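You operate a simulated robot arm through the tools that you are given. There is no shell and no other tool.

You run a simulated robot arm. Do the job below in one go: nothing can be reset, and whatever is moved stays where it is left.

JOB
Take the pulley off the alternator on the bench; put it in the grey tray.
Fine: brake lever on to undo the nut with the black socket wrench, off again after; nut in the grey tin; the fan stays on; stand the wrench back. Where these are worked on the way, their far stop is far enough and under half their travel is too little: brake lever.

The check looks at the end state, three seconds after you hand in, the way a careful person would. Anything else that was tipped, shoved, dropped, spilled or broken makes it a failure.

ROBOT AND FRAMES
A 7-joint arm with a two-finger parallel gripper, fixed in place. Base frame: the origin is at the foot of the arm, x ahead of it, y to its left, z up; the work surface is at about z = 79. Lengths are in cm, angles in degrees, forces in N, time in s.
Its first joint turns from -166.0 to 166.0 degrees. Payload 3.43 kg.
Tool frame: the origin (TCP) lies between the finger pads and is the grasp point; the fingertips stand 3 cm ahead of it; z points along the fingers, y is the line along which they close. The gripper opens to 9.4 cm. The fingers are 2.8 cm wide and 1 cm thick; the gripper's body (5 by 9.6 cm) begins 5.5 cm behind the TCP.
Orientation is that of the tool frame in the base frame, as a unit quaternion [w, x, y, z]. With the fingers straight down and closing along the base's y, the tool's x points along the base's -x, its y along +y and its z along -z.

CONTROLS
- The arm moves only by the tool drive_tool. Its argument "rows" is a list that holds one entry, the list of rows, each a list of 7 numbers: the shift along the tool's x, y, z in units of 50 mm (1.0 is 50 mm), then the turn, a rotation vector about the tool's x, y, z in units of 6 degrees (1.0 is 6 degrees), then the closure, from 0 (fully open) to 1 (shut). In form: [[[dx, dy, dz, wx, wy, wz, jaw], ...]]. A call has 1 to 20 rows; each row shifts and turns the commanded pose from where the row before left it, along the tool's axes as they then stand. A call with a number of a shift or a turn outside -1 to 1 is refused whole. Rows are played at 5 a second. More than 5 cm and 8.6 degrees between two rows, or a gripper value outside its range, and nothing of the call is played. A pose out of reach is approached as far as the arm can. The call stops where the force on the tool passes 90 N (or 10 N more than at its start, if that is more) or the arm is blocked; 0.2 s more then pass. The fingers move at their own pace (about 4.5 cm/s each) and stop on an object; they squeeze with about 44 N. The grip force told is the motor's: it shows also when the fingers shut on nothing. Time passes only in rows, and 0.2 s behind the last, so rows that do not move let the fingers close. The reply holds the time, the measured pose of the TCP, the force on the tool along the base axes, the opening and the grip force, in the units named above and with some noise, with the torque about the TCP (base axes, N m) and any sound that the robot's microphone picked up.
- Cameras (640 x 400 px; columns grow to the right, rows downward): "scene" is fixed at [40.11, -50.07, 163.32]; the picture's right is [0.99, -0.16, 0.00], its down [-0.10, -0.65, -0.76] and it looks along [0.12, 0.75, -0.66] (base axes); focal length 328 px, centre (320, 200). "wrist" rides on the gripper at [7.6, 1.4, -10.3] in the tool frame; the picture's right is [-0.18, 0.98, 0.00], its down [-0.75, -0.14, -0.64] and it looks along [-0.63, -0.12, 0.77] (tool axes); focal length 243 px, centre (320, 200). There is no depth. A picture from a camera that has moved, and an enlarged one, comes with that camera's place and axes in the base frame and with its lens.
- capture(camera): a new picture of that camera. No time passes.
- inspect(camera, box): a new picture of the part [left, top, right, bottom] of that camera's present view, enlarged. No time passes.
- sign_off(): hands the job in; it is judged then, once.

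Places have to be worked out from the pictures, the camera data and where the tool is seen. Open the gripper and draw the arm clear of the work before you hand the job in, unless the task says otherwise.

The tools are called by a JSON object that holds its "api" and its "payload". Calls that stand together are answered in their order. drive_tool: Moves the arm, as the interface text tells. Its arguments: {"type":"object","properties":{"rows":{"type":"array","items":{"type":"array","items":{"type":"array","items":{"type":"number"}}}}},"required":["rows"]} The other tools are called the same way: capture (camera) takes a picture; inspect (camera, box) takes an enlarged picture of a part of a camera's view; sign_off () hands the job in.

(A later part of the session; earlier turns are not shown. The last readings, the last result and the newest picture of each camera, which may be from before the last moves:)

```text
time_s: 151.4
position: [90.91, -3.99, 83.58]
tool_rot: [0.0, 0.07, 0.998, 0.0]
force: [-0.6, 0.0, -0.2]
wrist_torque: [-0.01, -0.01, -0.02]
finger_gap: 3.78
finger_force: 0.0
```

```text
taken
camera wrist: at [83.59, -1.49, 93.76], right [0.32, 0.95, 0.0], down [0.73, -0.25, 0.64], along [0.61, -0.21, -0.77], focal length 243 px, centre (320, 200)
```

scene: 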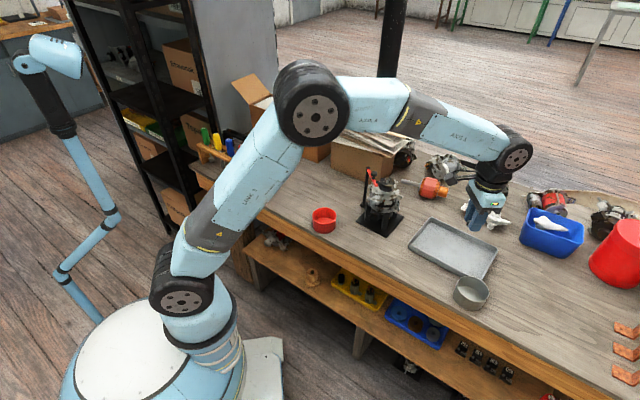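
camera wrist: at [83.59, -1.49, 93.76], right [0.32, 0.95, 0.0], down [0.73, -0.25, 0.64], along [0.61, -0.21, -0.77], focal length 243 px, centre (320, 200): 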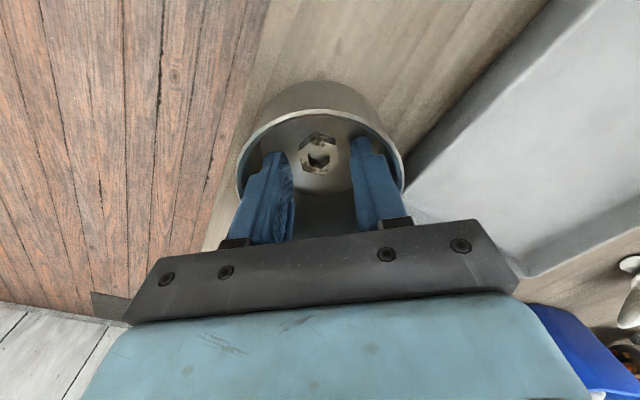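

The nut lies in the tin. I rise straight out and travel back to the brake lever's knob.

{"api": "drive_tool", "payload": {"rows": [[[0, 0, -0.5, 0, 0, 0, 0.58], [0, 0, -0.9, 0, 0, 0, 0.58], [0, 0, -0.9, 0, 0, 0, 0.58], [0, 0, -0.9, 0, 0, 0, 0.58], [0, 0, -0.9, 0, 0, 0, 0.55], [0, 0, -0.5, 0, 0, 0, 0.55], [0.493, 0.69, 0, 0, 0, 0, 0.55], [0.493, 0.69, 0, 0, 0, 0, 0.55], [0.493, 0.69, 0, 0, 0, 0, 0.55], [0.493, 0.69, 0, 0, 0, 0, 0.55], [0.493, 0.69, 0, 0, 0, 0, 0.55], [0.493, 0.69, 0, 0, 0, 0, 0.55], [0.493, 0.69, 0, 0, 0, 0, 0.55], [0.493, 0.69, 0, 0, 0, 0, 0.55], [0.493, 0.69, 0, 0, 0, 0, 0.55], [0.493, 0.69, 0, 0, 0, 0, 0.55], [0, 0, 0, 0, 0, 0, 0.55], [0, 0, 0, 0, 0, 0, 0.55]]]}}

{"api": "capture", "payload": {"camera": "wrist"}}

{"api": "inspect", "payload": {"camera": "scene", "box": [430, 220, 510, 320]}}

{"api": "inspect", "payload": {"camera": "scene", "box": [355, 150, 415, 220]}}

```text
time_s: 155.2
position: [71.81, 33.47, 106.47]
tool_rot: [0.0, 0.07, 0.998, 0.0]
force: [-0.8, 0.1, -0.7]
wrist_torque: [0.0, -0.03, -0.04]
finger_gap: 3.83
finger_force: 0.1
```

```text
taken
camera wrist: at [64.47, 35.93, 116.55], right [0.32, 0.95, 0.0], down [0.73, -0.25, 0.64], along [0.61, -0.21, -0.77], focal length 243 px, centre (320, 200)
```

wrist: 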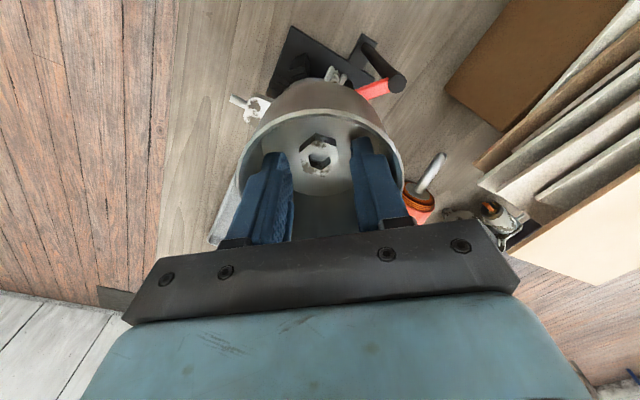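

```text
4.00 times, centred on (470, 270) of scene
camera zoom: at [40.11, -50.07, 163.32], right [0.99, -0.16, 0.0], down [-0.1, -0.65, -0.76], along [0.12, 0.75, -0.66], focal length 1313 px, centre (-280, -80)
```

zoom: 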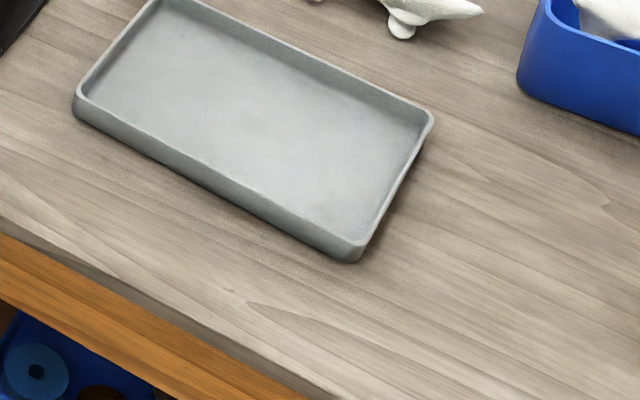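

```text
5.71 times, centred on (385, 185) of scene
camera zoom: at [40.11, -50.07, 163.32], right [0.99, -0.16, 0.0], down [-0.1, -0.65, -0.76], along [0.12, 0.75, -0.66], focal length 1876 px, centre (-51, 286)
```

zoom: 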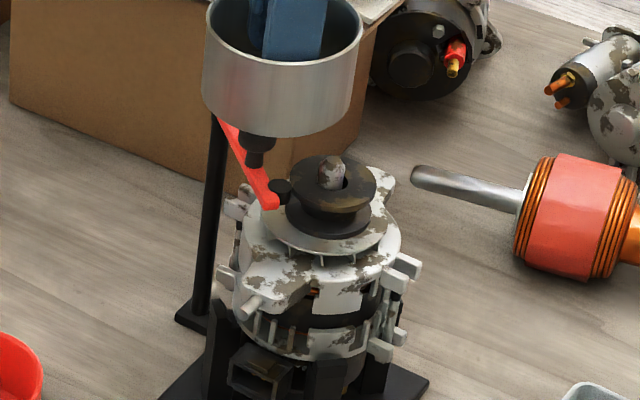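

The tin came along: the fingers, when opened, jammed against its inner wall (gap stopped at 3.8). Nothing was hit, so I carry it back along the same path to set it down exactly where it stood.

{"api": "drive_tool", "payload": {"rows": [[[-0.25, -0.35, 0, 0, 0, 0, 0.55], [-0.48, -0.67, 0, 0, 0, 0, 0.55], [-0.493, -0.69, 0, 0, 0, 0, 0.55], [-0.493, -0.69, 0, 0, 0, 0, 0.55], [-0.493, -0.69, 0, 0, 0, 0, 0.55], [-0.493, -0.69, 0, 0, 0, 0, 0.55], [-0.493, -0.69, 0, 0, 0, 0, 0.55], [-0.493, -0.69, 0, 0, 0, 0, 0.55], [-0.493, -0.69, 0, 0, 0, 0, 0.55], [-0.493, -0.69, 0, 0, 0, 0, 0.55], [-0.256, -0.36, 0, 0, 0, 0, 0.55], [0, 0, 0, 0, 0, 0, 0.55], [0, 0, 0, 0, 0, 0, 0.55]]]}}

{"api": "capture", "payload": {"camera": "wrist"}}

{"api": "inspect", "payload": {"camera": "scene", "box": [420, 180, 520, 320]}}

```text
time_s: 158.0
position: [90.85, -3.91, 106.65]
tool_rot: [0.0, 0.071, 0.997, 0.0]
force: [-0.5, 0.6, -1.3]
wrist_torque: [0.0, -0.01, 0.01]
finger_gap: 3.83
finger_force: 0.1
```

```text
taken
camera wrist: at [83.47, -1.4, 116.81], right [0.32, 0.95, 0.0], down [0.73, -0.25, 0.64], along [0.61, -0.21, -0.77], focal length 243 px, centre (320, 200)
```

wrist: 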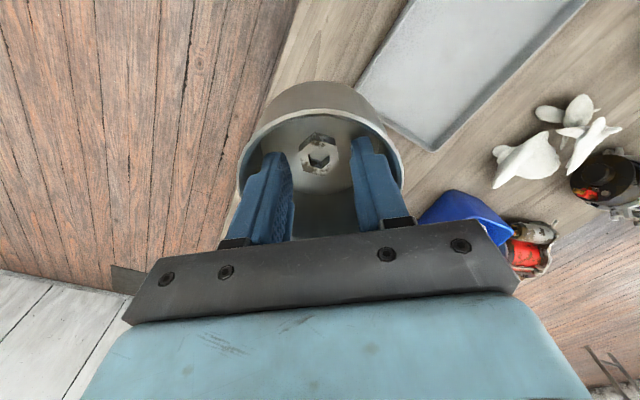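

```text
2.86 times, centred on (470, 250) of scene
camera zoom: at [40.11, -50.07, 163.32], right [0.99, -0.16, 0.0], down [-0.1, -0.65, -0.76], along [0.12, 0.75, -0.66], focal length 938 px, centre (-109, 57)
```

zoom: 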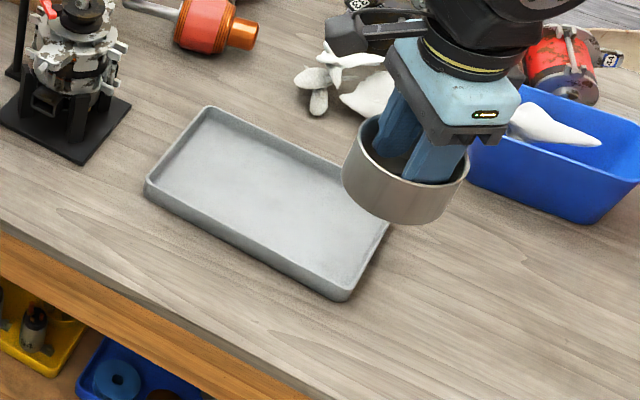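

The tin and nut are steady. I lower over the original spot, slowing near the bench.

{"api": "drive_tool", "payload": {"rows": [[[0, 0, 0.5, 0, 0, 0, 0.55], [0, 0, 0.8, 0, 0, 0, 0.55], [0, 0, 0.8, 0, 0, 0, 0.55], [0, 0, 0.8, 0, 0, 0, 0.55], [0, 0, 0.7, 0, 0, 0, 0.55], [0, 0, 0.5, 0, 0, 0, 0.55], [0, 0, 0.3, 0, 0, 0, 0.55], [0, 0, 0.1, 0, 0, 0, 0.55], [0, 0, 0, 0, 0, 0, 0.55], [0, 0, 0, 0, 0, 0, 0.55]]]}}

{"api": "inspect", "payload": {"camera": "scene", "box": [420, 200, 520, 320]}}

```text
time_s: 160.2
position: [91.03, -3.84, 84.31]
tool_rot: [-0.001, 0.071, 0.998, -0.001]
force: [-0.6, 0.3, -0.9]
wrist_torque: [-0.04, 0.0, 0.0]
finger_gap: 3.87
finger_force: 0.0
```

```text
3.33 times, centred on (470, 260) of scene
camera zoom: at [40.11, -50.07, 163.32], right [0.99, -0.16, 0.0], down [-0.1, -0.65, -0.76], along [0.12, 0.75, -0.66], focal length 1094 px, centre (-180, 0)
```

zoom: 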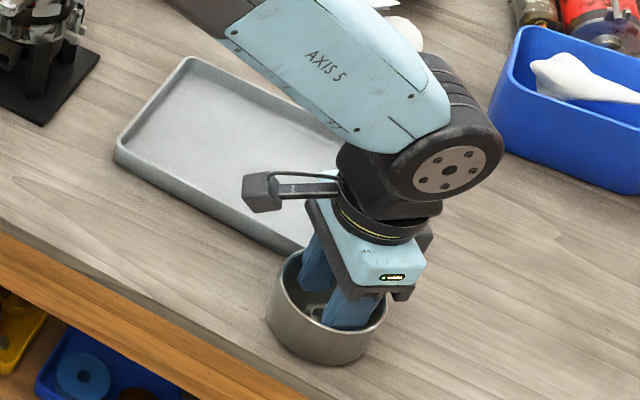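

A few millimetres remain. I lower in small steps until the tin touches down.

{"api": "drive_tool", "payload": {"rows": [[[0, 0, 0.06, 0, 0, 0, 0.55], [0, 0, 0.04, 0, 0, 0, 0.55], [0, 0, 0.02, 0, 0, 0, 0.55], [0, 0, 0, 0, 0, 0, 0.55]]]}}

{"api": "inspect", "payload": {"camera": "scene", "box": [420, 200, 520, 320]}}

```text
time_s: 161.2
position: [91.01, -3.88, 83.65]
tool_rot: [0.0, 0.071, 0.997, 0.0]
force: [2.5, -0.6, 4.3]
wrist_torque: [0.0, 0.03, -0.07]
finger_gap: 3.87
finger_force: 0.0
```

```text
3.33 times, centred on (470, 260) of scene
camera zoom: at [40.11, -50.07, 163.32], right [0.99, -0.16, 0.0], down [-0.1, -0.65, -0.76], along [0.12, 0.75, -0.66], focal length 1094 px, centre (-180, 0)
```

zoom: 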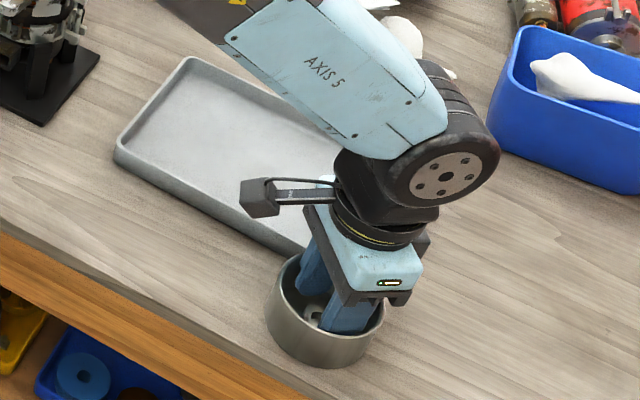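

It touches down within about 2 mm of where it stood. I close the fingers slightly to free the wall (but not grip the nut), then lift a little and check.

{"api": "drive_tool", "payload": {"rows": [[[0, 0, 0, 0, 0, 0, 0.64], [0, 0, 0, 0, 0, 0, 0.66], [0, 0, 0, 0, 0, 0, 0.66], [0, 0, -0.1, 0, 0, 0, 0.66], [0, 0, -0.2, 0, 0, 0, 0.66], [0, 0, 0, 0, 0, 0, 0.66]]]}}

{"api": "capture", "payload": {"camera": "wrist"}}

{"api": "inspect", "payload": {"camera": "scene", "box": [420, 200, 520, 320]}}

```text
time_s: 162.6
position: [91.01, -3.84, 85.21]
tool_rot: [-0.001, 0.071, 0.998, 0.0]
force: [-0.5, 0.2, 0.1]
wrist_torque: [0.0, 0.0, 0.01]
finger_gap: 3.21
finger_force: 0.0
```

```text
taken
camera wrist: at [83.69, -1.33, 95.33], right [0.32, 0.95, 0.0], down [0.73, -0.25, 0.64], along [0.61, -0.21, -0.77], focal length 243 px, centre (320, 200)
```

wrist: 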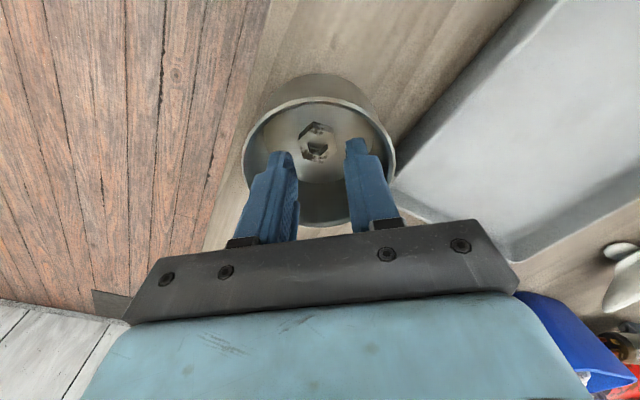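

```text
3.33 times, centred on (470, 260) of scene
camera zoom: at [40.11, -50.07, 163.32], right [0.99, -0.16, 0.0], down [-0.1, -0.65, -0.76], along [0.12, 0.75, -0.66], focal length 1094 px, centre (-180, 0)
```

zoom: 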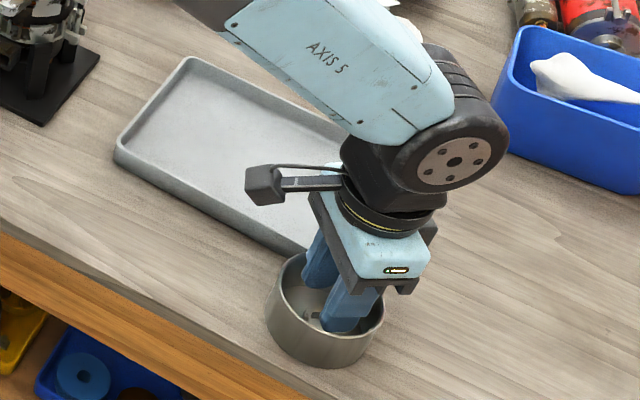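

The tin and nut stay put now. I rise well clear and verify.

{"api": "drive_tool", "payload": {"rows": [[[0, 0, -0.3, 0, 0, 0, 0.66], [0, 0, -0.6, 0, 0, 0, 0.66], [0, 0, -0.9, 0, 0, 0, 0.6], [0, 0, -0.9, 0, 0, 0, 0.55], [0, 0, -0.9, 0, 0, 0, 0.55], [0, 0, -0.6, 0, 0, 0, 0.55], [0, 0, 0, 0, 0, 0, 0.55], [0, 0, 0, 0, 0, 0, 0.55]]]}}

{"api": "capture", "payload": {"camera": "wrist"}}

{"api": "inspect", "payload": {"camera": "scene", "box": [420, 200, 520, 320]}}

```text
time_s: 164.4
position: [90.9, -3.92, 106.09]
tool_rot: [-0.001, 0.07, 0.998, 0.0]
force: [0.1, -0.5, -0.4]
wrist_torque: [-0.04, -0.02, 0.03]
finger_gap: 4.23
finger_force: 0.0
```

```text
taken
camera wrist: at [83.63, -1.36, 116.36], right [0.32, 0.95, 0.0], down [0.73, -0.25, 0.64], along [0.61, -0.21, -0.77], focal length 243 px, centre (320, 200)
```

wrist: 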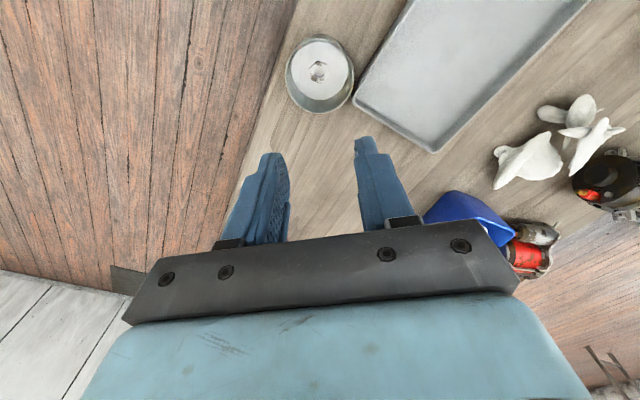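

```text
3.33 times, centred on (470, 260) of scene
camera zoom: at [40.11, -50.07, 163.32], right [0.99, -0.16, 0.0], down [-0.1, -0.65, -0.76], along [0.12, 0.75, -0.66], focal length 1094 px, centre (-180, 0)
```

zoom: 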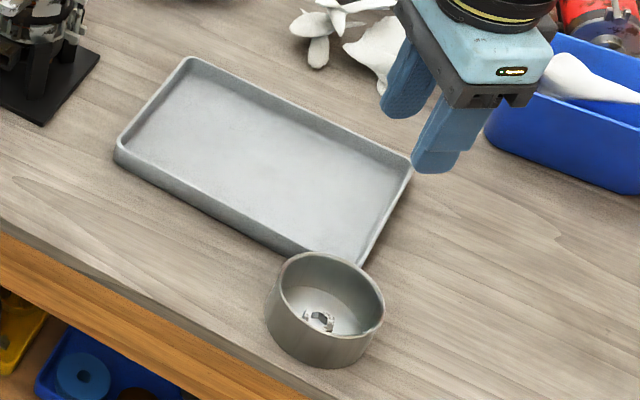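

The tin stands where it was with the nut inside. Now I travel back to the brake knob with empty fingers.

{"api": "drive_tool", "payload": {"rows": [[[0.493, 0.69, 0, 0, 0, 0, 0.55], [0.493, 0.69, 0, 0, 0, 0, 0.55], [0.493, 0.69, 0, 0, 0, 0, 0.55], [0.493, 0.69, 0, 0, 0, 0, 0.55], [0.493, 0.69, 0, 0, 0, 0, 0.55], [0.493, 0.69, 0, 0, 0, 0, 0.55], [0.493, 0.69, 0, 0, 0, 0, 0.55], [0.493, 0.69, 0, 0, 0, 0, 0.55], [0.493, 0.69, 0, 0, 0, 0, 0.55], [0.493, 0.69, 0, 0, 0, 0, 0.55], [0, 0, 0, 0, 0, 0, 0.55], [0, 0, 0, 0, 0, 0, 0.55]]]}}

{"api": "capture", "payload": {"camera": "wrist"}}

{"api": "inspect", "payload": {"camera": "scene", "box": [355, 150, 415, 220]}}

```text
time_s: 167.0
position: [71.43, 33.75, 105.93]
tool_rot: [-0.002, 0.07, 0.998, 0.0]
force: [0.5, -0.5, -0.4]
wrist_torque: [-0.03, -0.01, 0.0]
finger_gap: 4.21
finger_force: 0.0
```

```text
taken
camera wrist: at [64.05, 36.22, 116.15], right [0.32, 0.95, 0.0], down [0.73, -0.25, 0.64], along [0.61, -0.21, -0.77], focal length 243 px, centre (320, 200)
```

wrist: 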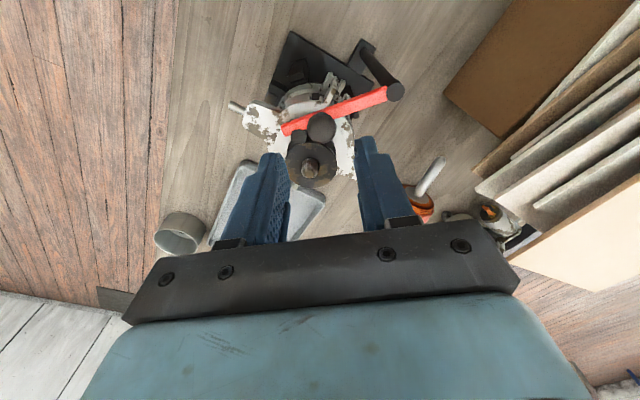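

```text
5.71 times, centred on (385, 185) of scene
camera zoom: at [40.11, -50.07, 163.32], right [0.99, -0.16, 0.0], down [-0.1, -0.65, -0.76], along [0.12, 0.75, -0.66], focal length 1876 px, centre (-51, 286)
```

zoom: 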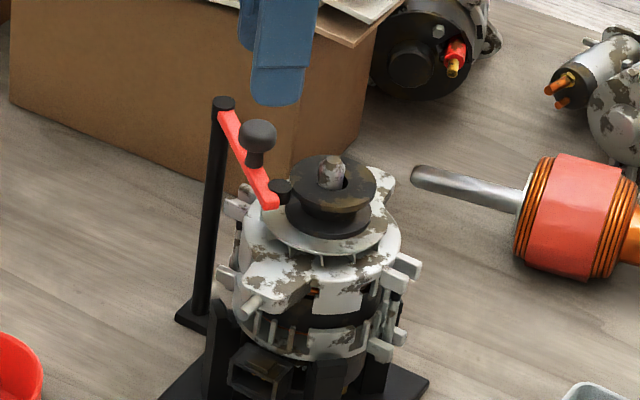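

The knob is at (71.4, 33.9), right under the tool. I turn to close along the bar, lower around the knob and grip it.

{"api": "drive_tool", "payload": {"rows": [[[0, 0.03, 0.2, 0, 0, -0.7, 0.52], [0, 0, 0.4, 0, 0, -0.63, 0.52], [0, 0, 0.3, 0, 0, 0, 0.52], [0, 0, 0.22, 0, 0, 0, 0.52], [0, 0, 0, 0, 0, 0, 0.52], [0, 0, 0, 0, 0, 0, 0.52]]]}}

{"api": "inspect", "payload": {"camera": "wrist", "box": [220, 80, 420, 240]}}

{"api": "inspect", "payload": {"camera": "scene", "box": [355, 150, 415, 220]}}

```text
time_s: 168.4
position: [71.37, 33.73, 100.5]
tool_rot: [-0.001, 0.001, 1.0, 0.0]
force: [0.0, 0.0, 0.3]
wrist_torque: [0.0, 0.02, -0.04]
finger_gap: 4.49
finger_force: 0.1
```

```text
2.50 times, centred on (320, 160) of wrist
camera zoom: at [63.8, 35.26, 110.73], right [0.19, 0.98, 0.0], down [0.75, -0.14, 0.64], along [0.63, -0.12, -0.77], focal length 606 px, centre (320, 300)
```

zoom: 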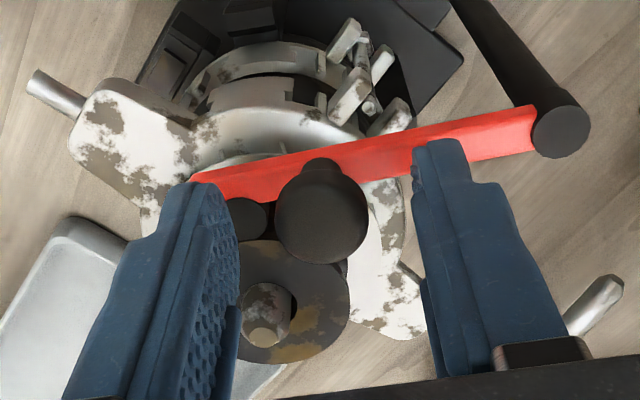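

```text
5.71 times, centred on (385, 185) of scene
camera zoom: at [40.11, -50.07, 163.32], right [0.99, -0.16, 0.0], down [-0.1, -0.65, -0.76], along [0.12, 0.75, -0.66], focal length 1876 px, centre (-51, 286)
```

zoom: 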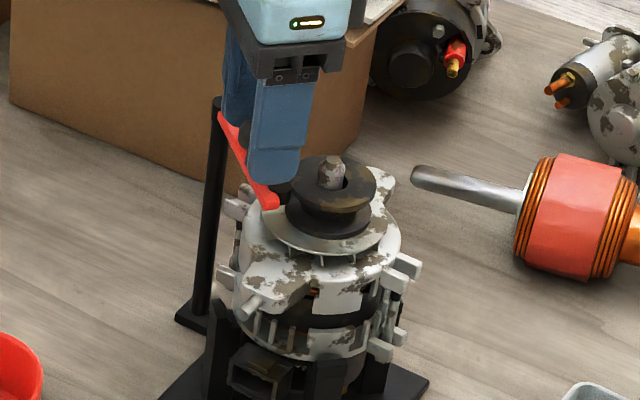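

The knob is centred between the fingers. I grip it and swing the lever clockwise, 24° first.

{"api": "drive_tool", "payload": {"rows": [[[0, 0, 0, 0, 0, 0, 0.7], [0, 0, 0, 0, 0, 0, 0.85], [0, 0, 0, 0, 0, 0, 1], [0, 0, 0, 0, 0, 0, 1], [0.124, 0.0065, 0, 0, 0, 1, 1], [0.124, 0.0065, 0, 0, 0, 1, 1], [0.124, 0.0065, 0, 0, 0, 1, 1], [0.124, 0.0065, 0, 0, 0, 1, 1], [0, 0, 0, 0, 0, 0, 1]]]}}

{"api": "inspect", "payload": {"camera": "scene", "box": [355, 150, 415, 220]}}

{"api": "inspect", "payload": {"camera": "wrist", "box": [220, 80, 420, 240]}}

```text
time_s: 170.4
position: [69.04, 34.35, 100.39]
tool_rot: [0.0, 0.21, 0.978, 0.001]
force: [4.0, 13.9, 14.8]
wrist_torque: [0.3, -0.11, 0.12]
finger_gap: 2.06
finger_force: 44.5
```

```text
5.71 times, centred on (385, 185) of scene
camera zoom: at [40.11, -50.07, 163.32], right [0.99, -0.16, 0.0], down [-0.1, -0.65, -0.76], along [0.12, 0.75, -0.66], focal length 1876 px, centre (-51, 286)
```

zoom: 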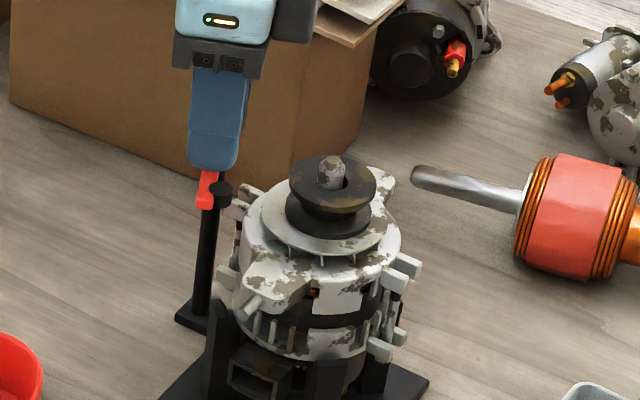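

```text
2.50 times, centred on (320, 160) of wrist
camera zoom: at [62.61, 38.66, 110.73], right [0.57, 0.82, 0.0], down [0.63, -0.44, 0.64], along [0.53, -0.36, -0.77], focal length 606 px, centre (320, 300)
```

zoom: 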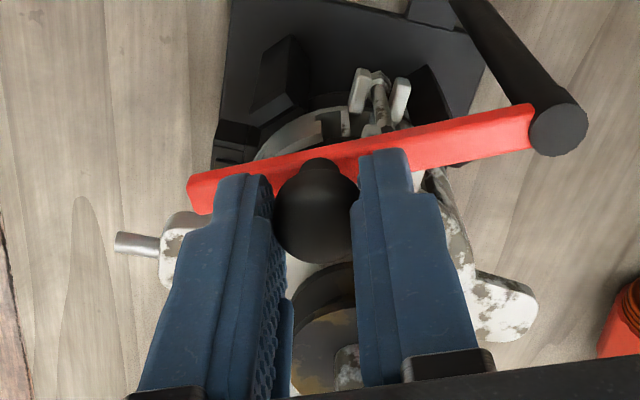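

The lever swings back freely; the force shows I pull slightly outward, so I trim inward and up while continuing.

{"api": "drive_tool", "payload": {"rows": [[[0.124, 0.02, -0.015, 0, 0, 1, 1], [0.124, 0.015, 0, 0, 0, 1, 1], [0, 0, 0, 0, 0, 0, 1], [0, 0, 0, 0, 0, 0, 1]]]}}

{"api": "inspect", "payload": {"camera": "scene", "box": [345, 150, 415, 230]}}

```text
time_s: 171.4
position: [68.03, 34.9, 100.44]
tool_rot: [-0.001, 0.311, 0.951, 0.0]
force: [-7.4, -12.1, -1.0]
wrist_torque: [-0.17, 0.47, -0.07]
finger_gap: 2.06
finger_force: 44.3
```

```text
5.00 times, centred on (380, 190) of scene
camera zoom: at [40.11, -50.07, 163.32], right [0.99, -0.16, 0.0], down [-0.1, -0.65, -0.76], along [0.12, 0.75, -0.66], focal length 1641 px, centre (20, 250)
```

zoom: 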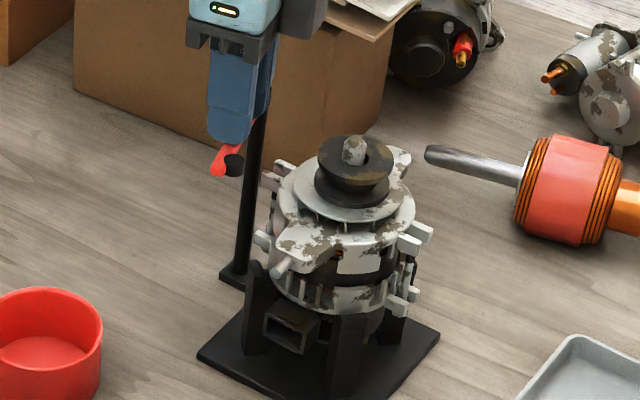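

Now slightly over-trimmed; I correct and do the last ~10° in two small steps, watching for the off stop.

{"api": "drive_tool", "payload": {"rows": [[[0.124, -0.008, 0, 0, 0, 1, 1], [0, 0, 0, 0, 0, 0, 1], [0, 0, 0, 0, 0, 0, 1]]]}}

{"api": "inspect", "payload": {"camera": "scene", "box": [345, 140, 405, 220]}}

```text
time_s: 172.2
position: [67.66, 35.44, 100.59]
tool_rot: [-0.001, 0.359, 0.933, 0.0]
force: [-1.0, -4.0, 0.2]
wrist_torque: [-0.24, -0.16, -0.16]
finger_gap: 2.08
finger_force: 44.3
```

```text
5.00 times, centred on (375, 180) of scene
camera zoom: at [40.11, -50.07, 163.32], right [0.99, -0.16, 0.0], down [-0.1, -0.65, -0.76], along [0.12, 0.75, -0.66], focal length 1641 px, centre (45, 300)
```

zoom: 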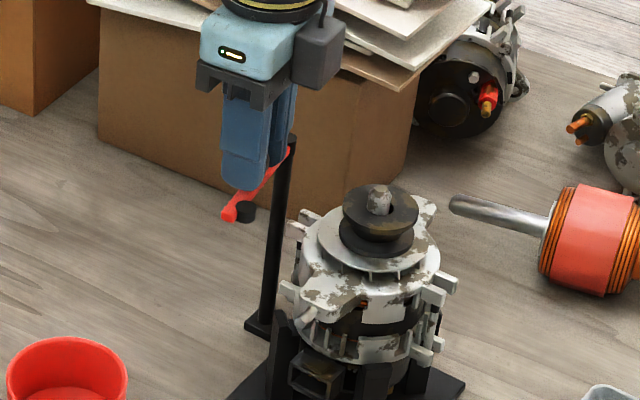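

Compared with the original picture the bar end needs another ~1.2 cm (≈8°). I continue.

{"api": "drive_tool", "payload": {"rows": [[[0.124, 0.004, 0, 0, 0, 1, 1], [0, 0, 0, 0, 0, 0, 1], [0, 0, 0, 0, 0, 0, 1]]]}}

{"api": "inspect", "payload": {"camera": "scene", "box": [345, 140, 405, 220]}}

```text
time_s: 173.0
position: [67.09, 35.82, 100.64]
tool_rot: [0.0, 0.409, 0.913, 0.0]
force: [-2.8, -3.3, -0.1]
wrist_torque: [0.05, 0.15, -0.04]
finger_gap: 2.07
finger_force: 43.9
```

```text
5.00 times, centred on (375, 180) of scene
camera zoom: at [40.11, -50.07, 163.32], right [0.99, -0.16, 0.0], down [-0.1, -0.65, -0.76], along [0.12, 0.75, -0.66], focal length 1641 px, centre (45, 300)
```

zoom: 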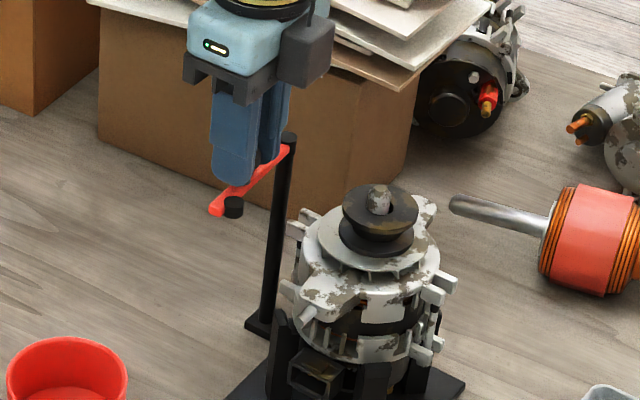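

The lever is back at its original angle with nearly no force. Before letting go I compare the stand's footprint with the first pictures.

{"api": "inspect", "payload": {"camera": "scene", "box": [330, 150, 430, 250]}}

{"api": "inspect", "payload": {"camera": "scene", "box": [345, 160, 410, 240]}}

```text
4.00 times, centred on (380, 200) of scene
camera zoom: at [40.11, -50.07, 163.32], right [0.99, -0.16, 0.0], down [-0.1, -0.65, -0.76], along [0.12, 0.75, -0.66], focal length 1313 px, centre (80, 200)
```

zoom: 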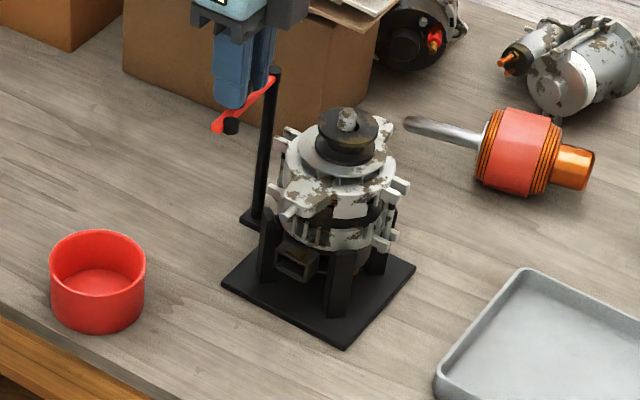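

```text
5.00 times, centred on (378, 200) of scene
camera zoom: at [40.11, -50.07, 163.32], right [0.99, -0.16, 0.0], down [-0.1, -0.65, -0.76], along [0.12, 0.75, -0.66], focal length 1641 px, centre (32, 200)
```

zoom: 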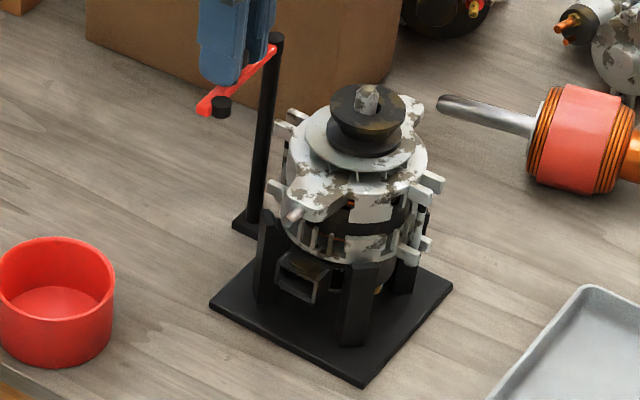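

The stand has been rotated a little (its post moved about 0.5, 0.8 cm), evidently by my radial trim. While I still hold the knob, I pull gently outward along the bar to draw the post back to where it was.

{"api": "drive_tool", "payload": {"rows": [[[0, -0.05, 0, 0, 0, 0, 1], [0, -0.05, 0, 0, 0, 0, 1], [0, -0.04, 0, 0, 0, 0, 1], [0, 0, 0, 0, 0, 0, 1]]]}}

{"api": "inspect", "payload": {"camera": "scene", "box": [330, 150, 430, 250]}}

{"api": "inspect", "payload": {"camera": "scene", "box": [345, 160, 410, 240]}}

```text
time_s: 174.0
position: [66.68, 35.45, 100.58]
tool_rot: [0.0, 0.408, 0.913, 0.001]
force: [4.9, 12.1, -0.4]
wrist_torque: [0.39, -0.02, 0.19]
finger_gap: 2.08
finger_force: 43.8
```

```text
4.00 times, centred on (380, 200) of scene
camera zoom: at [40.11, -50.07, 163.32], right [0.99, -0.16, 0.0], down [-0.1, -0.65, -0.76], along [0.12, 0.75, -0.66], focal length 1313 px, centre (80, 200)
```

zoom: 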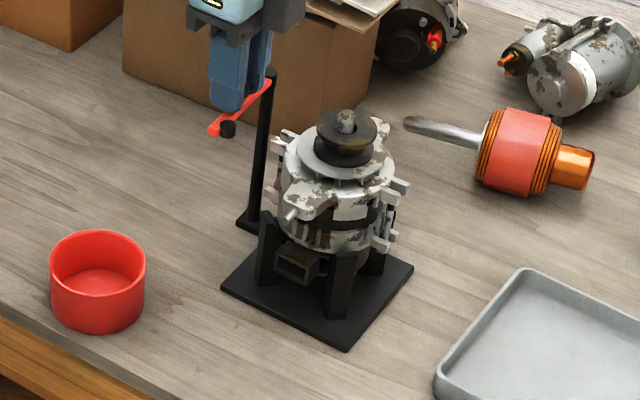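

```text
5.00 times, centred on (378, 200) of scene
camera zoom: at [40.11, -50.07, 163.32], right [0.99, -0.16, 0.0], down [-0.1, -0.65, -0.76], along [0.12, 0.75, -0.66], focal length 1641 px, centre (32, 200)
```

zoom: 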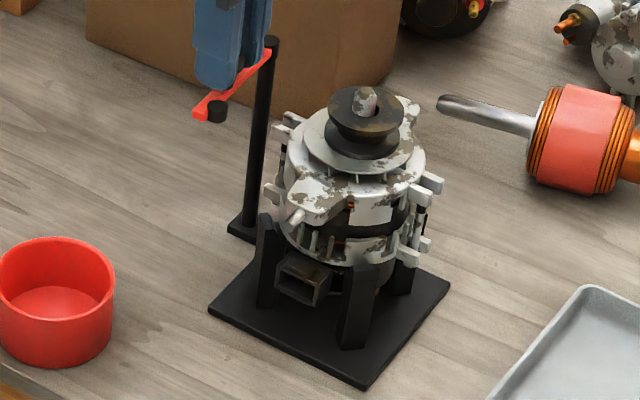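

The stand moved back noticeably; a few millimetres remain. One more gentle pull along the bar.

{"api": "drive_tool", "payload": {"rows": [[[0, -0.04, 0, 0, 0, 0, 1], [0, -0.04, 0, 0, 0, 0, 1], [0, 0, 0, 0, 0, 0, 1]]]}}

{"api": "inspect", "payload": {"camera": "scene", "box": [330, 150, 430, 250]}}

{"api": "inspect", "payload": {"camera": "scene", "box": [345, 160, 410, 240]}}

```text
time_s: 174.8
position: [66.36, 35.31, 100.56]
tool_rot: [0.0, 0.408, 0.913, 0.0]
force: [7.1, 10.7, 3.7]
wrist_torque: [0.21, -0.17, 0.04]
finger_gap: 2.08
finger_force: 43.7
```

```text
4.00 times, centred on (380, 200) of scene
camera zoom: at [40.11, -50.07, 163.32], right [0.99, -0.16, 0.0], down [-0.1, -0.65, -0.76], along [0.12, 0.75, -0.66], focal length 1313 px, centre (80, 200)
```

zoom: 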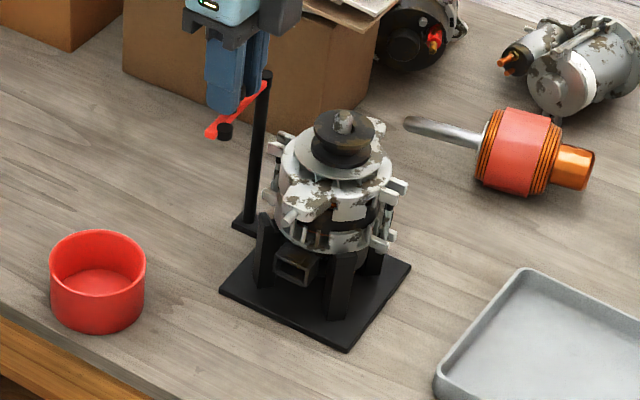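

```text
5.00 times, centred on (378, 200) of scene
camera zoom: at [40.11, -50.07, 163.32], right [0.99, -0.16, 0.0], down [-0.1, -0.65, -0.76], along [0.12, 0.75, -0.66], focal length 1641 px, centre (32, 200)
```

zoom: 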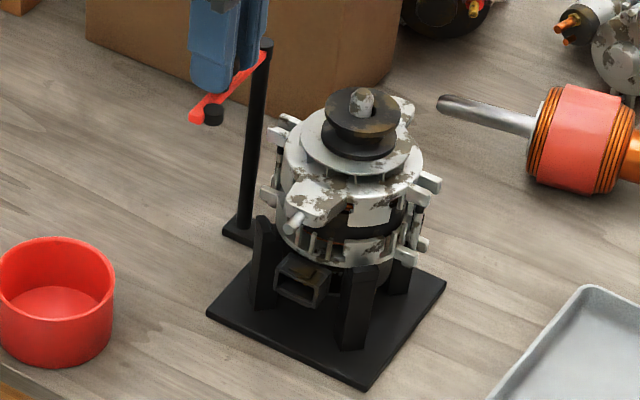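

The stand is now within about 3 mm of its first footprint and the lever at its original angle. I relax, open, and rise.

{"api": "drive_tool", "payload": {"rows": [[[0, 0.03, 0, 0, 0, 0, 1], [0, 0, 0, 0, 0, 0, 0.85], [0, 0, 0, 0, 0, 0, 0.7], [0, 0, 0, 0, 0, 0, 0.55], [0, 0, 0, 0, 0, 0, 0.55], [0, 0, -0.3, 0, 0, 0, 0.55], [0, 0, -0.6, 0, 0, 0, 0.55], [0, 0, -0.8, 0, 0, 0, 0.55], [0, 0, 0, 0, 0, 0, 0.55]]]}}

{"api": "inspect", "payload": {"camera": "scene", "box": [330, 150, 430, 250]}}

{"api": "capture", "payload": {"camera": "wrist"}}

```text
time_s: 176.8
position: [66.25, 35.23, 109.16]
tool_rot: [-0.001, 0.408, 0.913, 0.0]
force: [0.0, 1.2, 0.7]
wrist_torque: [0.05, -0.02, 0.01]
finger_gap: 4.23
finger_force: 0.0
```

```text
4.00 times, centred on (380, 200) of scene
camera zoom: at [40.11, -50.07, 163.32], right [0.99, -0.16, 0.0], down [-0.1, -0.65, -0.76], along [0.12, 0.75, -0.66], focal length 1313 px, centre (80, 200)
```

zoom: 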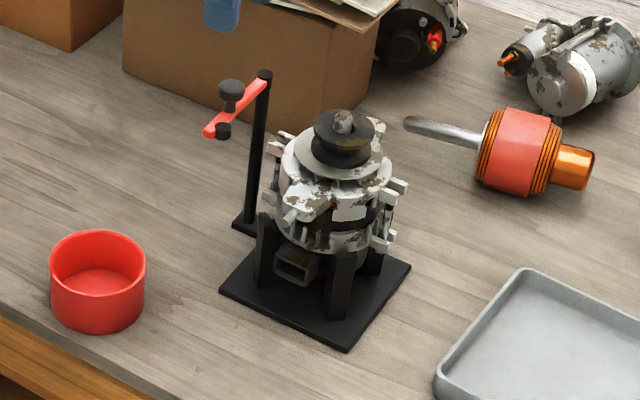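

```text
taken
camera wrist: at [62.21, 41.86, 119.29], right [0.85, 0.52, 0.0], down [0.4, -0.66, 0.64], along [0.33, -0.55, -0.77], focal length 243 px, centre (320, 200)
```

wrist: 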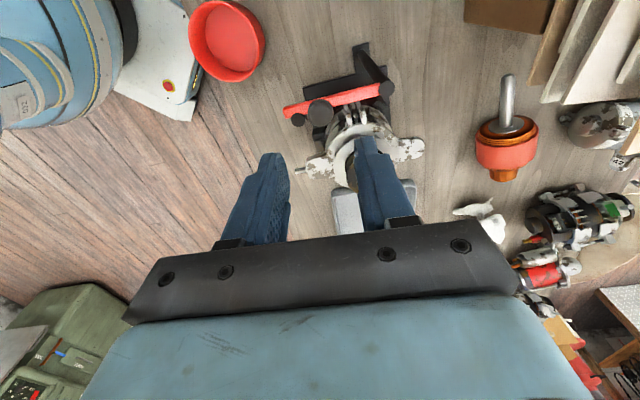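

The brake is off. I move above the pulley and turn the tool back to close along y.

{"api": "drive_tool", "payload": {"rows": [[[-0.583, 0.28, 0, 0, 0, 0, 0.4], [-0.583, 0.28, 0, 0, 0, 0, 0.3], [-0.583, 0.28, 0, 0, 0, 0, 0.25], [0, 0, 0, 0, 0, -1, 0.25], [0, 0, 0, 0, 0, -1, 0.25], [0, 0, 0, 0, 0, -1, 0.25], [0, 0, 0, 0, 0, -1, 0.25], [0, 0, 0, 0, 0, -1, 0.25], [0, 0, 0, 0, 0, -1, 0.25], [0, 0, 0, 0, 0, -1, 0.25], [0, 0, 0, 0, 0, -1, 0.25], [0, 0, 0, 0, 0, 0, 0.25], [0, 0, 0, 0, 0, 0, 0.25]]]}}

{"api": "inspect", "payload": {"camera": "wrist", "box": [220, 20, 420, 180]}}

{"api": "inspect", "payload": {"camera": "scene", "box": [370, 165, 405, 200]}}

```text
time_s: 179.6
position: [75.27, 31.44, 108.99]
tool_rot: [-0.001, 0.001, 1.0, 0.001]
force: [-0.2, 0.3, 0.4]
wrist_torque: [-0.04, 0.01, 0.03]
finger_gap: 7.04
finger_force: 0.1
```

```text
2.50 times, centred on (320, 100) of wrist
camera zoom: at [67.66, 32.89, 119.24], right [0.19, 0.98, 0.0], down [0.75, -0.14, 0.64], along [0.63, -0.12, -0.77], focal length 606 px, centre (320, 450)
```

zoom: 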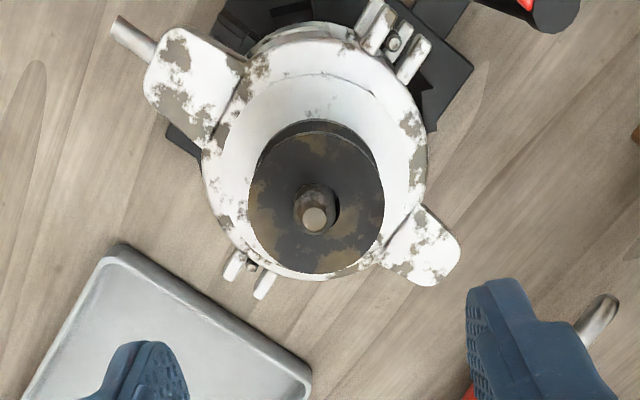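

```text
11.43 times, centred on (388, 182) of scene
camera zoom: at [40.11, -50.07, 163.32], right [0.99, -0.16, 0.0], down [-0.1, -0.65, -0.76], along [0.12, 0.75, -0.66], focal length 3752 px, centre (-451, 400)
```

zoom: 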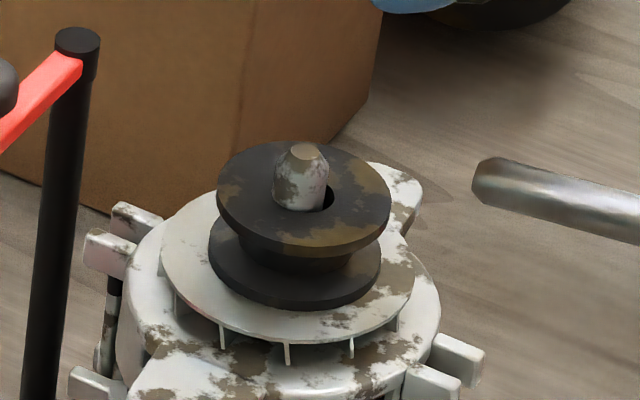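

The pulley's centre comes to about (74.85, 31.3). I shift there and lower partway with the fingers open to 7 cm.

{"api": "drive_tool", "payload": {"rows": [[[0.08, -0.025, 0.3, 0, 0, 0, 0.25], [0, 0, 0.5, 0, 0, 0, 0.25], [0, 0, 0.5, 0, 0, 0, 0.25], [0, 0, 0.2, 0, 0, 0, 0.25], [0, 0, 0, 0, 0, 0, 0.25], [0, 0, 0, 0, 0, 0, 0.25]]]}}

{"api": "inspect", "payload": {"camera": "wrist", "box": [220, 60, 420, 220]}}

{"api": "inspect", "payload": {"camera": "scene", "box": [365, 150, 405, 200]}}

```text
time_s: 181.0
position: [74.71, 31.42, 101.64]
tool_rot: [-0.002, 0.002, 1.0, -0.001]
force: [-0.6, -0.8, 0.6]
wrist_torque: [0.01, 0.01, 0.0]
finger_gap: 7.02
finger_force: 0.0
```

```text
2.50 times, centred on (320, 140) of wrist
camera zoom: at [67.08, 32.85, 111.86], right [0.19, 0.98, 0.0], down [0.75, -0.14, 0.64], along [0.63, -0.12, -0.77], focal length 606 px, centre (320, 350)
```

zoom: 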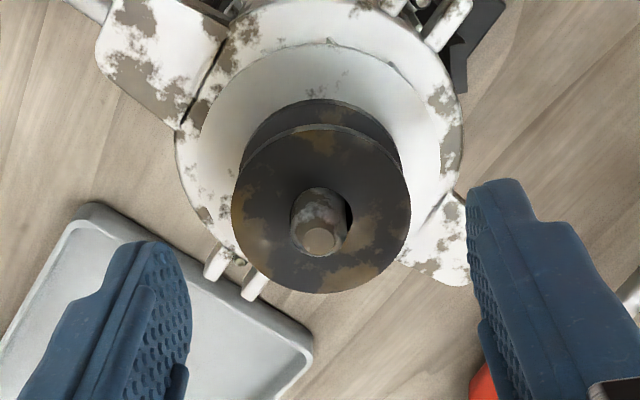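

```text
8.00 times, centred on (385, 175) of scene
camera zoom: at [40.11, -50.07, 163.32], right [0.99, -0.16, 0.0], down [-0.1, -0.65, -0.76], along [0.12, 0.75, -0.66], focal length 2626 px, centre (-200, 400)
```

zoom: 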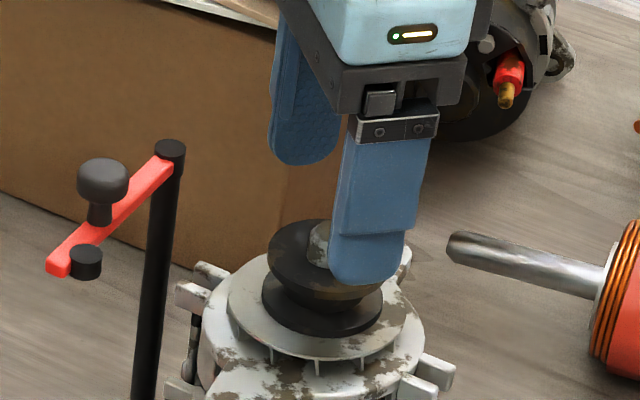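

The pulley is centred to within 2–3 mm. I lower so the tips come beside the groove, staying above the fan.

{"api": "drive_tool", "payload": {"rows": [[[0.02, 0, 0.25, 0, 0, 0, 0.25], [0, 0, 0.3, 0, 0, 0, 0.25], [0, 0, 0.2, 0, 0, 0, 0.25], [0, 0, 0, 0, 0, 0, 0.25], [0, 0, 0, 0, 0, 0, 0.25]]]}}

{"api": "inspect", "payload": {"camera": "wrist", "box": [220, 80, 420, 240]}}

{"api": "inspect", "payload": {"camera": "scene", "box": [365, 155, 405, 205]}}

```text
time_s: 182.2
position: [74.77, 31.58, 97.84]
tool_rot: [0.0, 0.002, 1.0, -0.001]
force: [0.8, -0.7, 0.4]
wrist_torque: [0.01, -0.03, 0.01]
finger_gap: 7.06
finger_force: 0.1
```

```text
2.50 times, centred on (320, 160) of wrist
camera zoom: at [67.17, 32.88, 108.07], right [0.19, 0.98, 0.0], down [0.75, -0.14, 0.64], along [0.63, -0.12, -0.77], focal length 606 px, centre (320, 300)
```

zoom: 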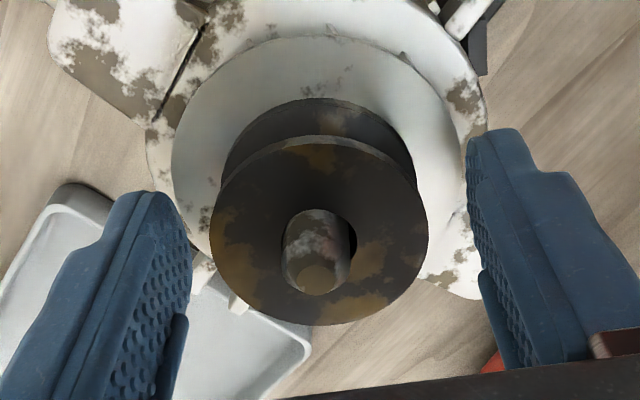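

```text
8.00 times, centred on (385, 180) of scene
camera zoom: at [40.11, -50.07, 163.32], right [0.99, -0.16, 0.0], down [-0.1, -0.65, -0.76], along [0.12, 0.75, -0.66], focal length 2626 px, centre (-200, 360)
```

zoom: 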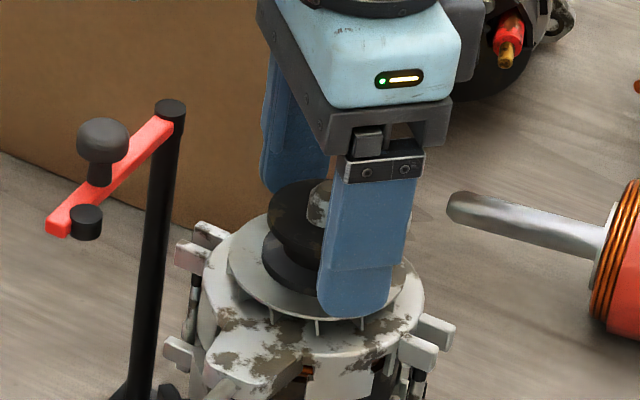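

The fingers straddle the pulley with no contact. Closing.

{"api": "drive_tool", "payload": {"rows": [[[0.02, 0, 0, 0, 0, 0, 0.35], [0, 0, 0, 0, 0, 0, 0.42], [0, 0, 0, 0, 0, 0, 0.5], [0, 0, 0, 0, 0, 0, 0.7], [0, 0, 0, 0, 0, 0, 1], [0, 0, 0, 0, 0, 0, 1]]]}}

{"api": "inspect", "payload": {"camera": "wrist", "box": [220, 80, 420, 240]}}

{"api": "inspect", "payload": {"camera": "scene", "box": [365, 155, 405, 205]}}

```text
time_s: 183.6
position: [74.71, 31.27, 97.88]
tool_rot: [0.0, 0.001, 1.0, 0.0]
force: [0.1, 0.5, 0.8]
wrist_torque: [0.0, -0.04, 0.0]
finger_gap: 4.92
finger_force: 43.9
```

```text
2.50 times, centred on (320, 160) of wrist
camera zoom: at [67.08, 32.8, 108.07], right [0.19, 0.98, 0.0], down [0.75, -0.14, 0.64], along [0.63, -0.12, -0.77], focal length 606 px, centre (320, 300)
```

zoom: 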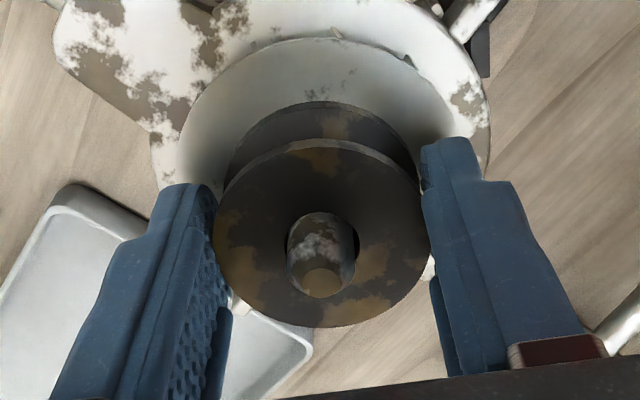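

```text
8.00 times, centred on (385, 180) of scene
camera zoom: at [40.11, -50.07, 163.32], right [0.99, -0.16, 0.0], down [-0.1, -0.65, -0.76], along [0.12, 0.75, -0.66], focal length 2626 px, centre (-200, 360)
```

zoom: 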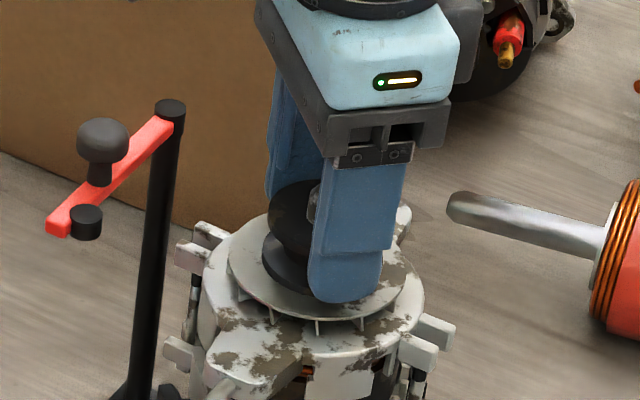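

Pulley gripped at 4.92 cm. I lift it slowly by 4 mm, checking the force.

{"api": "drive_tool", "payload": {"rows": [[[0, 0, -0.04, 0, 0, 0, 1], [0, 0, -0.04, 0, 0, 0, 1], [0, 0, 0, 0, 0, 0, 1]]]}}

{"api": "inspect", "payload": {"camera": "scene", "box": [365, 155, 405, 205]}}

```text
time_s: 184.4
position: [74.64, 31.48, 98.22]
tool_rot: [-0.001, 0.001, 1.0, 0.0]
force: [-0.5, 0.2, -0.9]
wrist_torque: [0.03, 0.0, 0.0]
finger_gap: 4.94
finger_force: 43.9
```

```text
8.00 times, centred on (385, 180) of scene
camera zoom: at [40.11, -50.07, 163.32], right [0.99, -0.16, 0.0], down [-0.1, -0.65, -0.76], along [0.12, 0.75, -0.66], focal length 2626 px, centre (-200, 360)
```

zoom: 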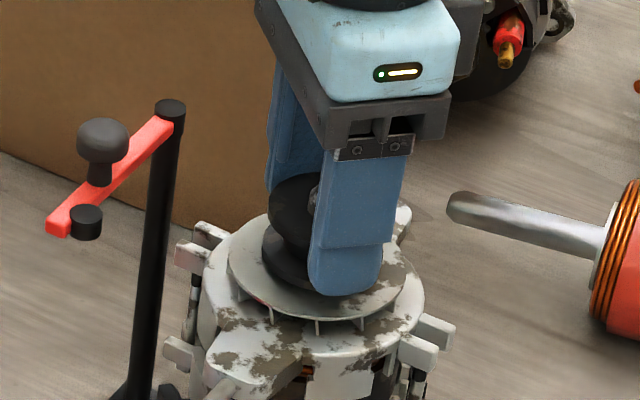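

It lifts freely. I raise another 1 cm and make sure the fan stays down.

{"api": "drive_tool", "payload": {"rows": [[[0, 0, -0.1, 0, 0, 0, 1], [0, 0, -0.1, 0, 0, 0, 1], [0, 0, 0, 0, 0, 0, 1]]]}}

{"api": "inspect", "payload": {"camera": "scene", "box": [365, 155, 405, 205]}}

{"api": "inspect", "payload": {"camera": "wrist", "box": [220, 80, 420, 240]}}

```text
time_s: 185.2
position: [74.69, 31.35, 99.22]
tool_rot: [-0.002, 0.002, 1.0, 0.0]
force: [0.3, 0.9, -27.5]
wrist_torque: [0.04, 0.02, 0.01]
finger_gap: 4.93
finger_force: 43.8
```

```text
8.00 times, centred on (385, 180) of scene
camera zoom: at [40.11, -50.07, 163.32], right [0.99, -0.16, 0.0], down [-0.1, -0.65, -0.76], along [0.12, 0.75, -0.66], focal length 2626 px, centre (-200, 360)
```

zoom: 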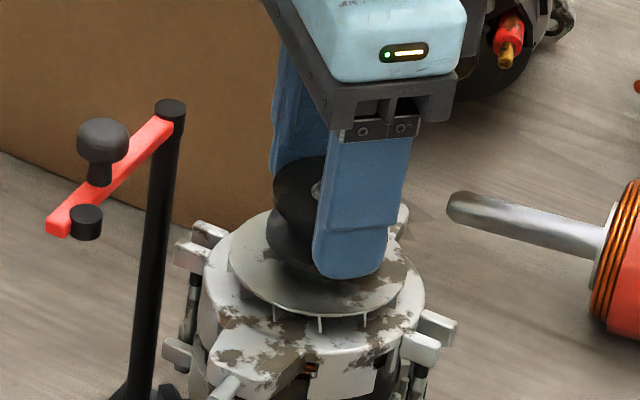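

```text
2.50 times, centred on (320, 160) of wrist
camera zoom: at [67.15, 32.83, 109.31], right [0.19, 0.98, 0.0], down [0.76, -0.14, 0.64], along [0.63, -0.12, -0.77], focal length 606 px, centre (320, 300)
```

zoom: 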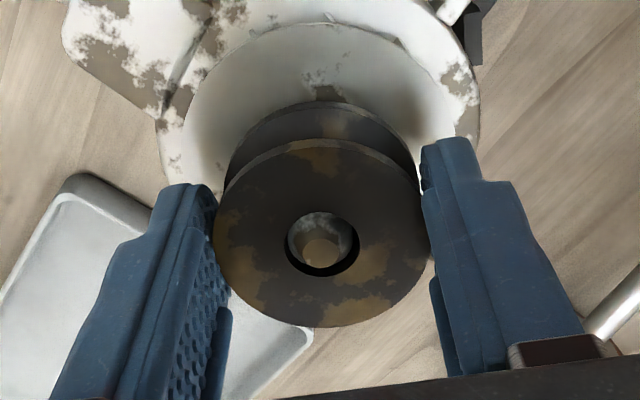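

A 27 N pull appeared. I hold still to see whether it is a transient or the pulley sticking.

{"api": "drive_tool", "payload": {"rows": [[[0, 0, 0, 0, 0, 0, 1], [0, 0, 0, 0, 0, 0, 1]]]}}

{"api": "inspect", "payload": {"camera": "scene", "box": [345, 165, 415, 245]}}

{"api": "inspect", "payload": {"camera": "wrist", "box": [200, 0, 440, 200]}}

```text
time_s: 185.8
position: [74.73, 31.24, 99.36]
tool_rot: [0.001, 0.001, 1.0, 0.001]
force: [-7.9, -8.0, 5.6]
wrist_torque: [-0.14, 0.17, 0.01]
finger_gap: 4.94
finger_force: 44.0
```

```text
5.00 times, centred on (380, 205) of scene
camera zoom: at [40.11, -50.07, 163.32], right [0.99, -0.16, 0.0], down [-0.1, -0.65, -0.76], along [0.12, 0.75, -0.66], focal length 1641 px, centre (20, 175)
```

zoom: 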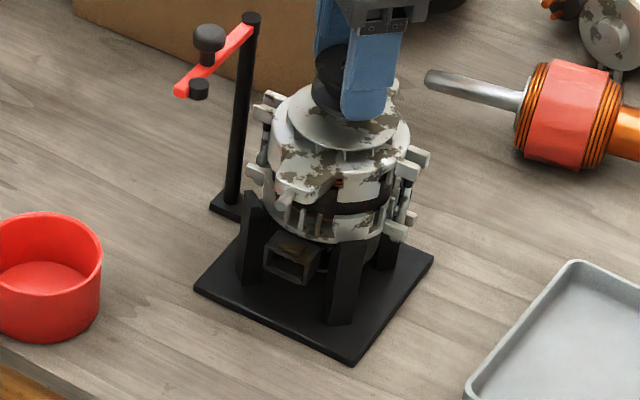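

```text
2.00 times, centred on (320, 100) of wrist
camera zoom: at [67.04, 32.75, 109.63], right [0.19, 0.98, 0.0], down [0.75, -0.14, 0.64], along [0.63, -0.12, -0.77], focal length 485 px, centre (320, 400)
```

zoom: 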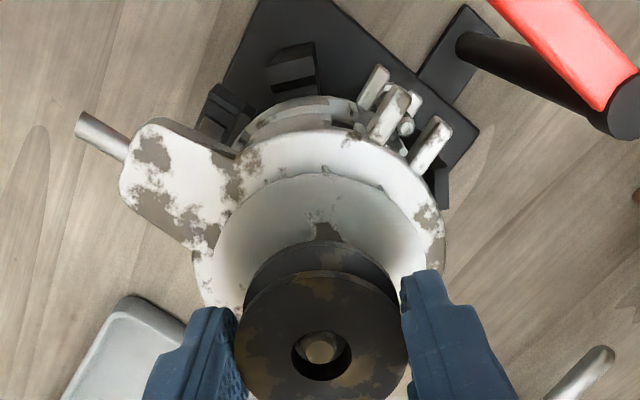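

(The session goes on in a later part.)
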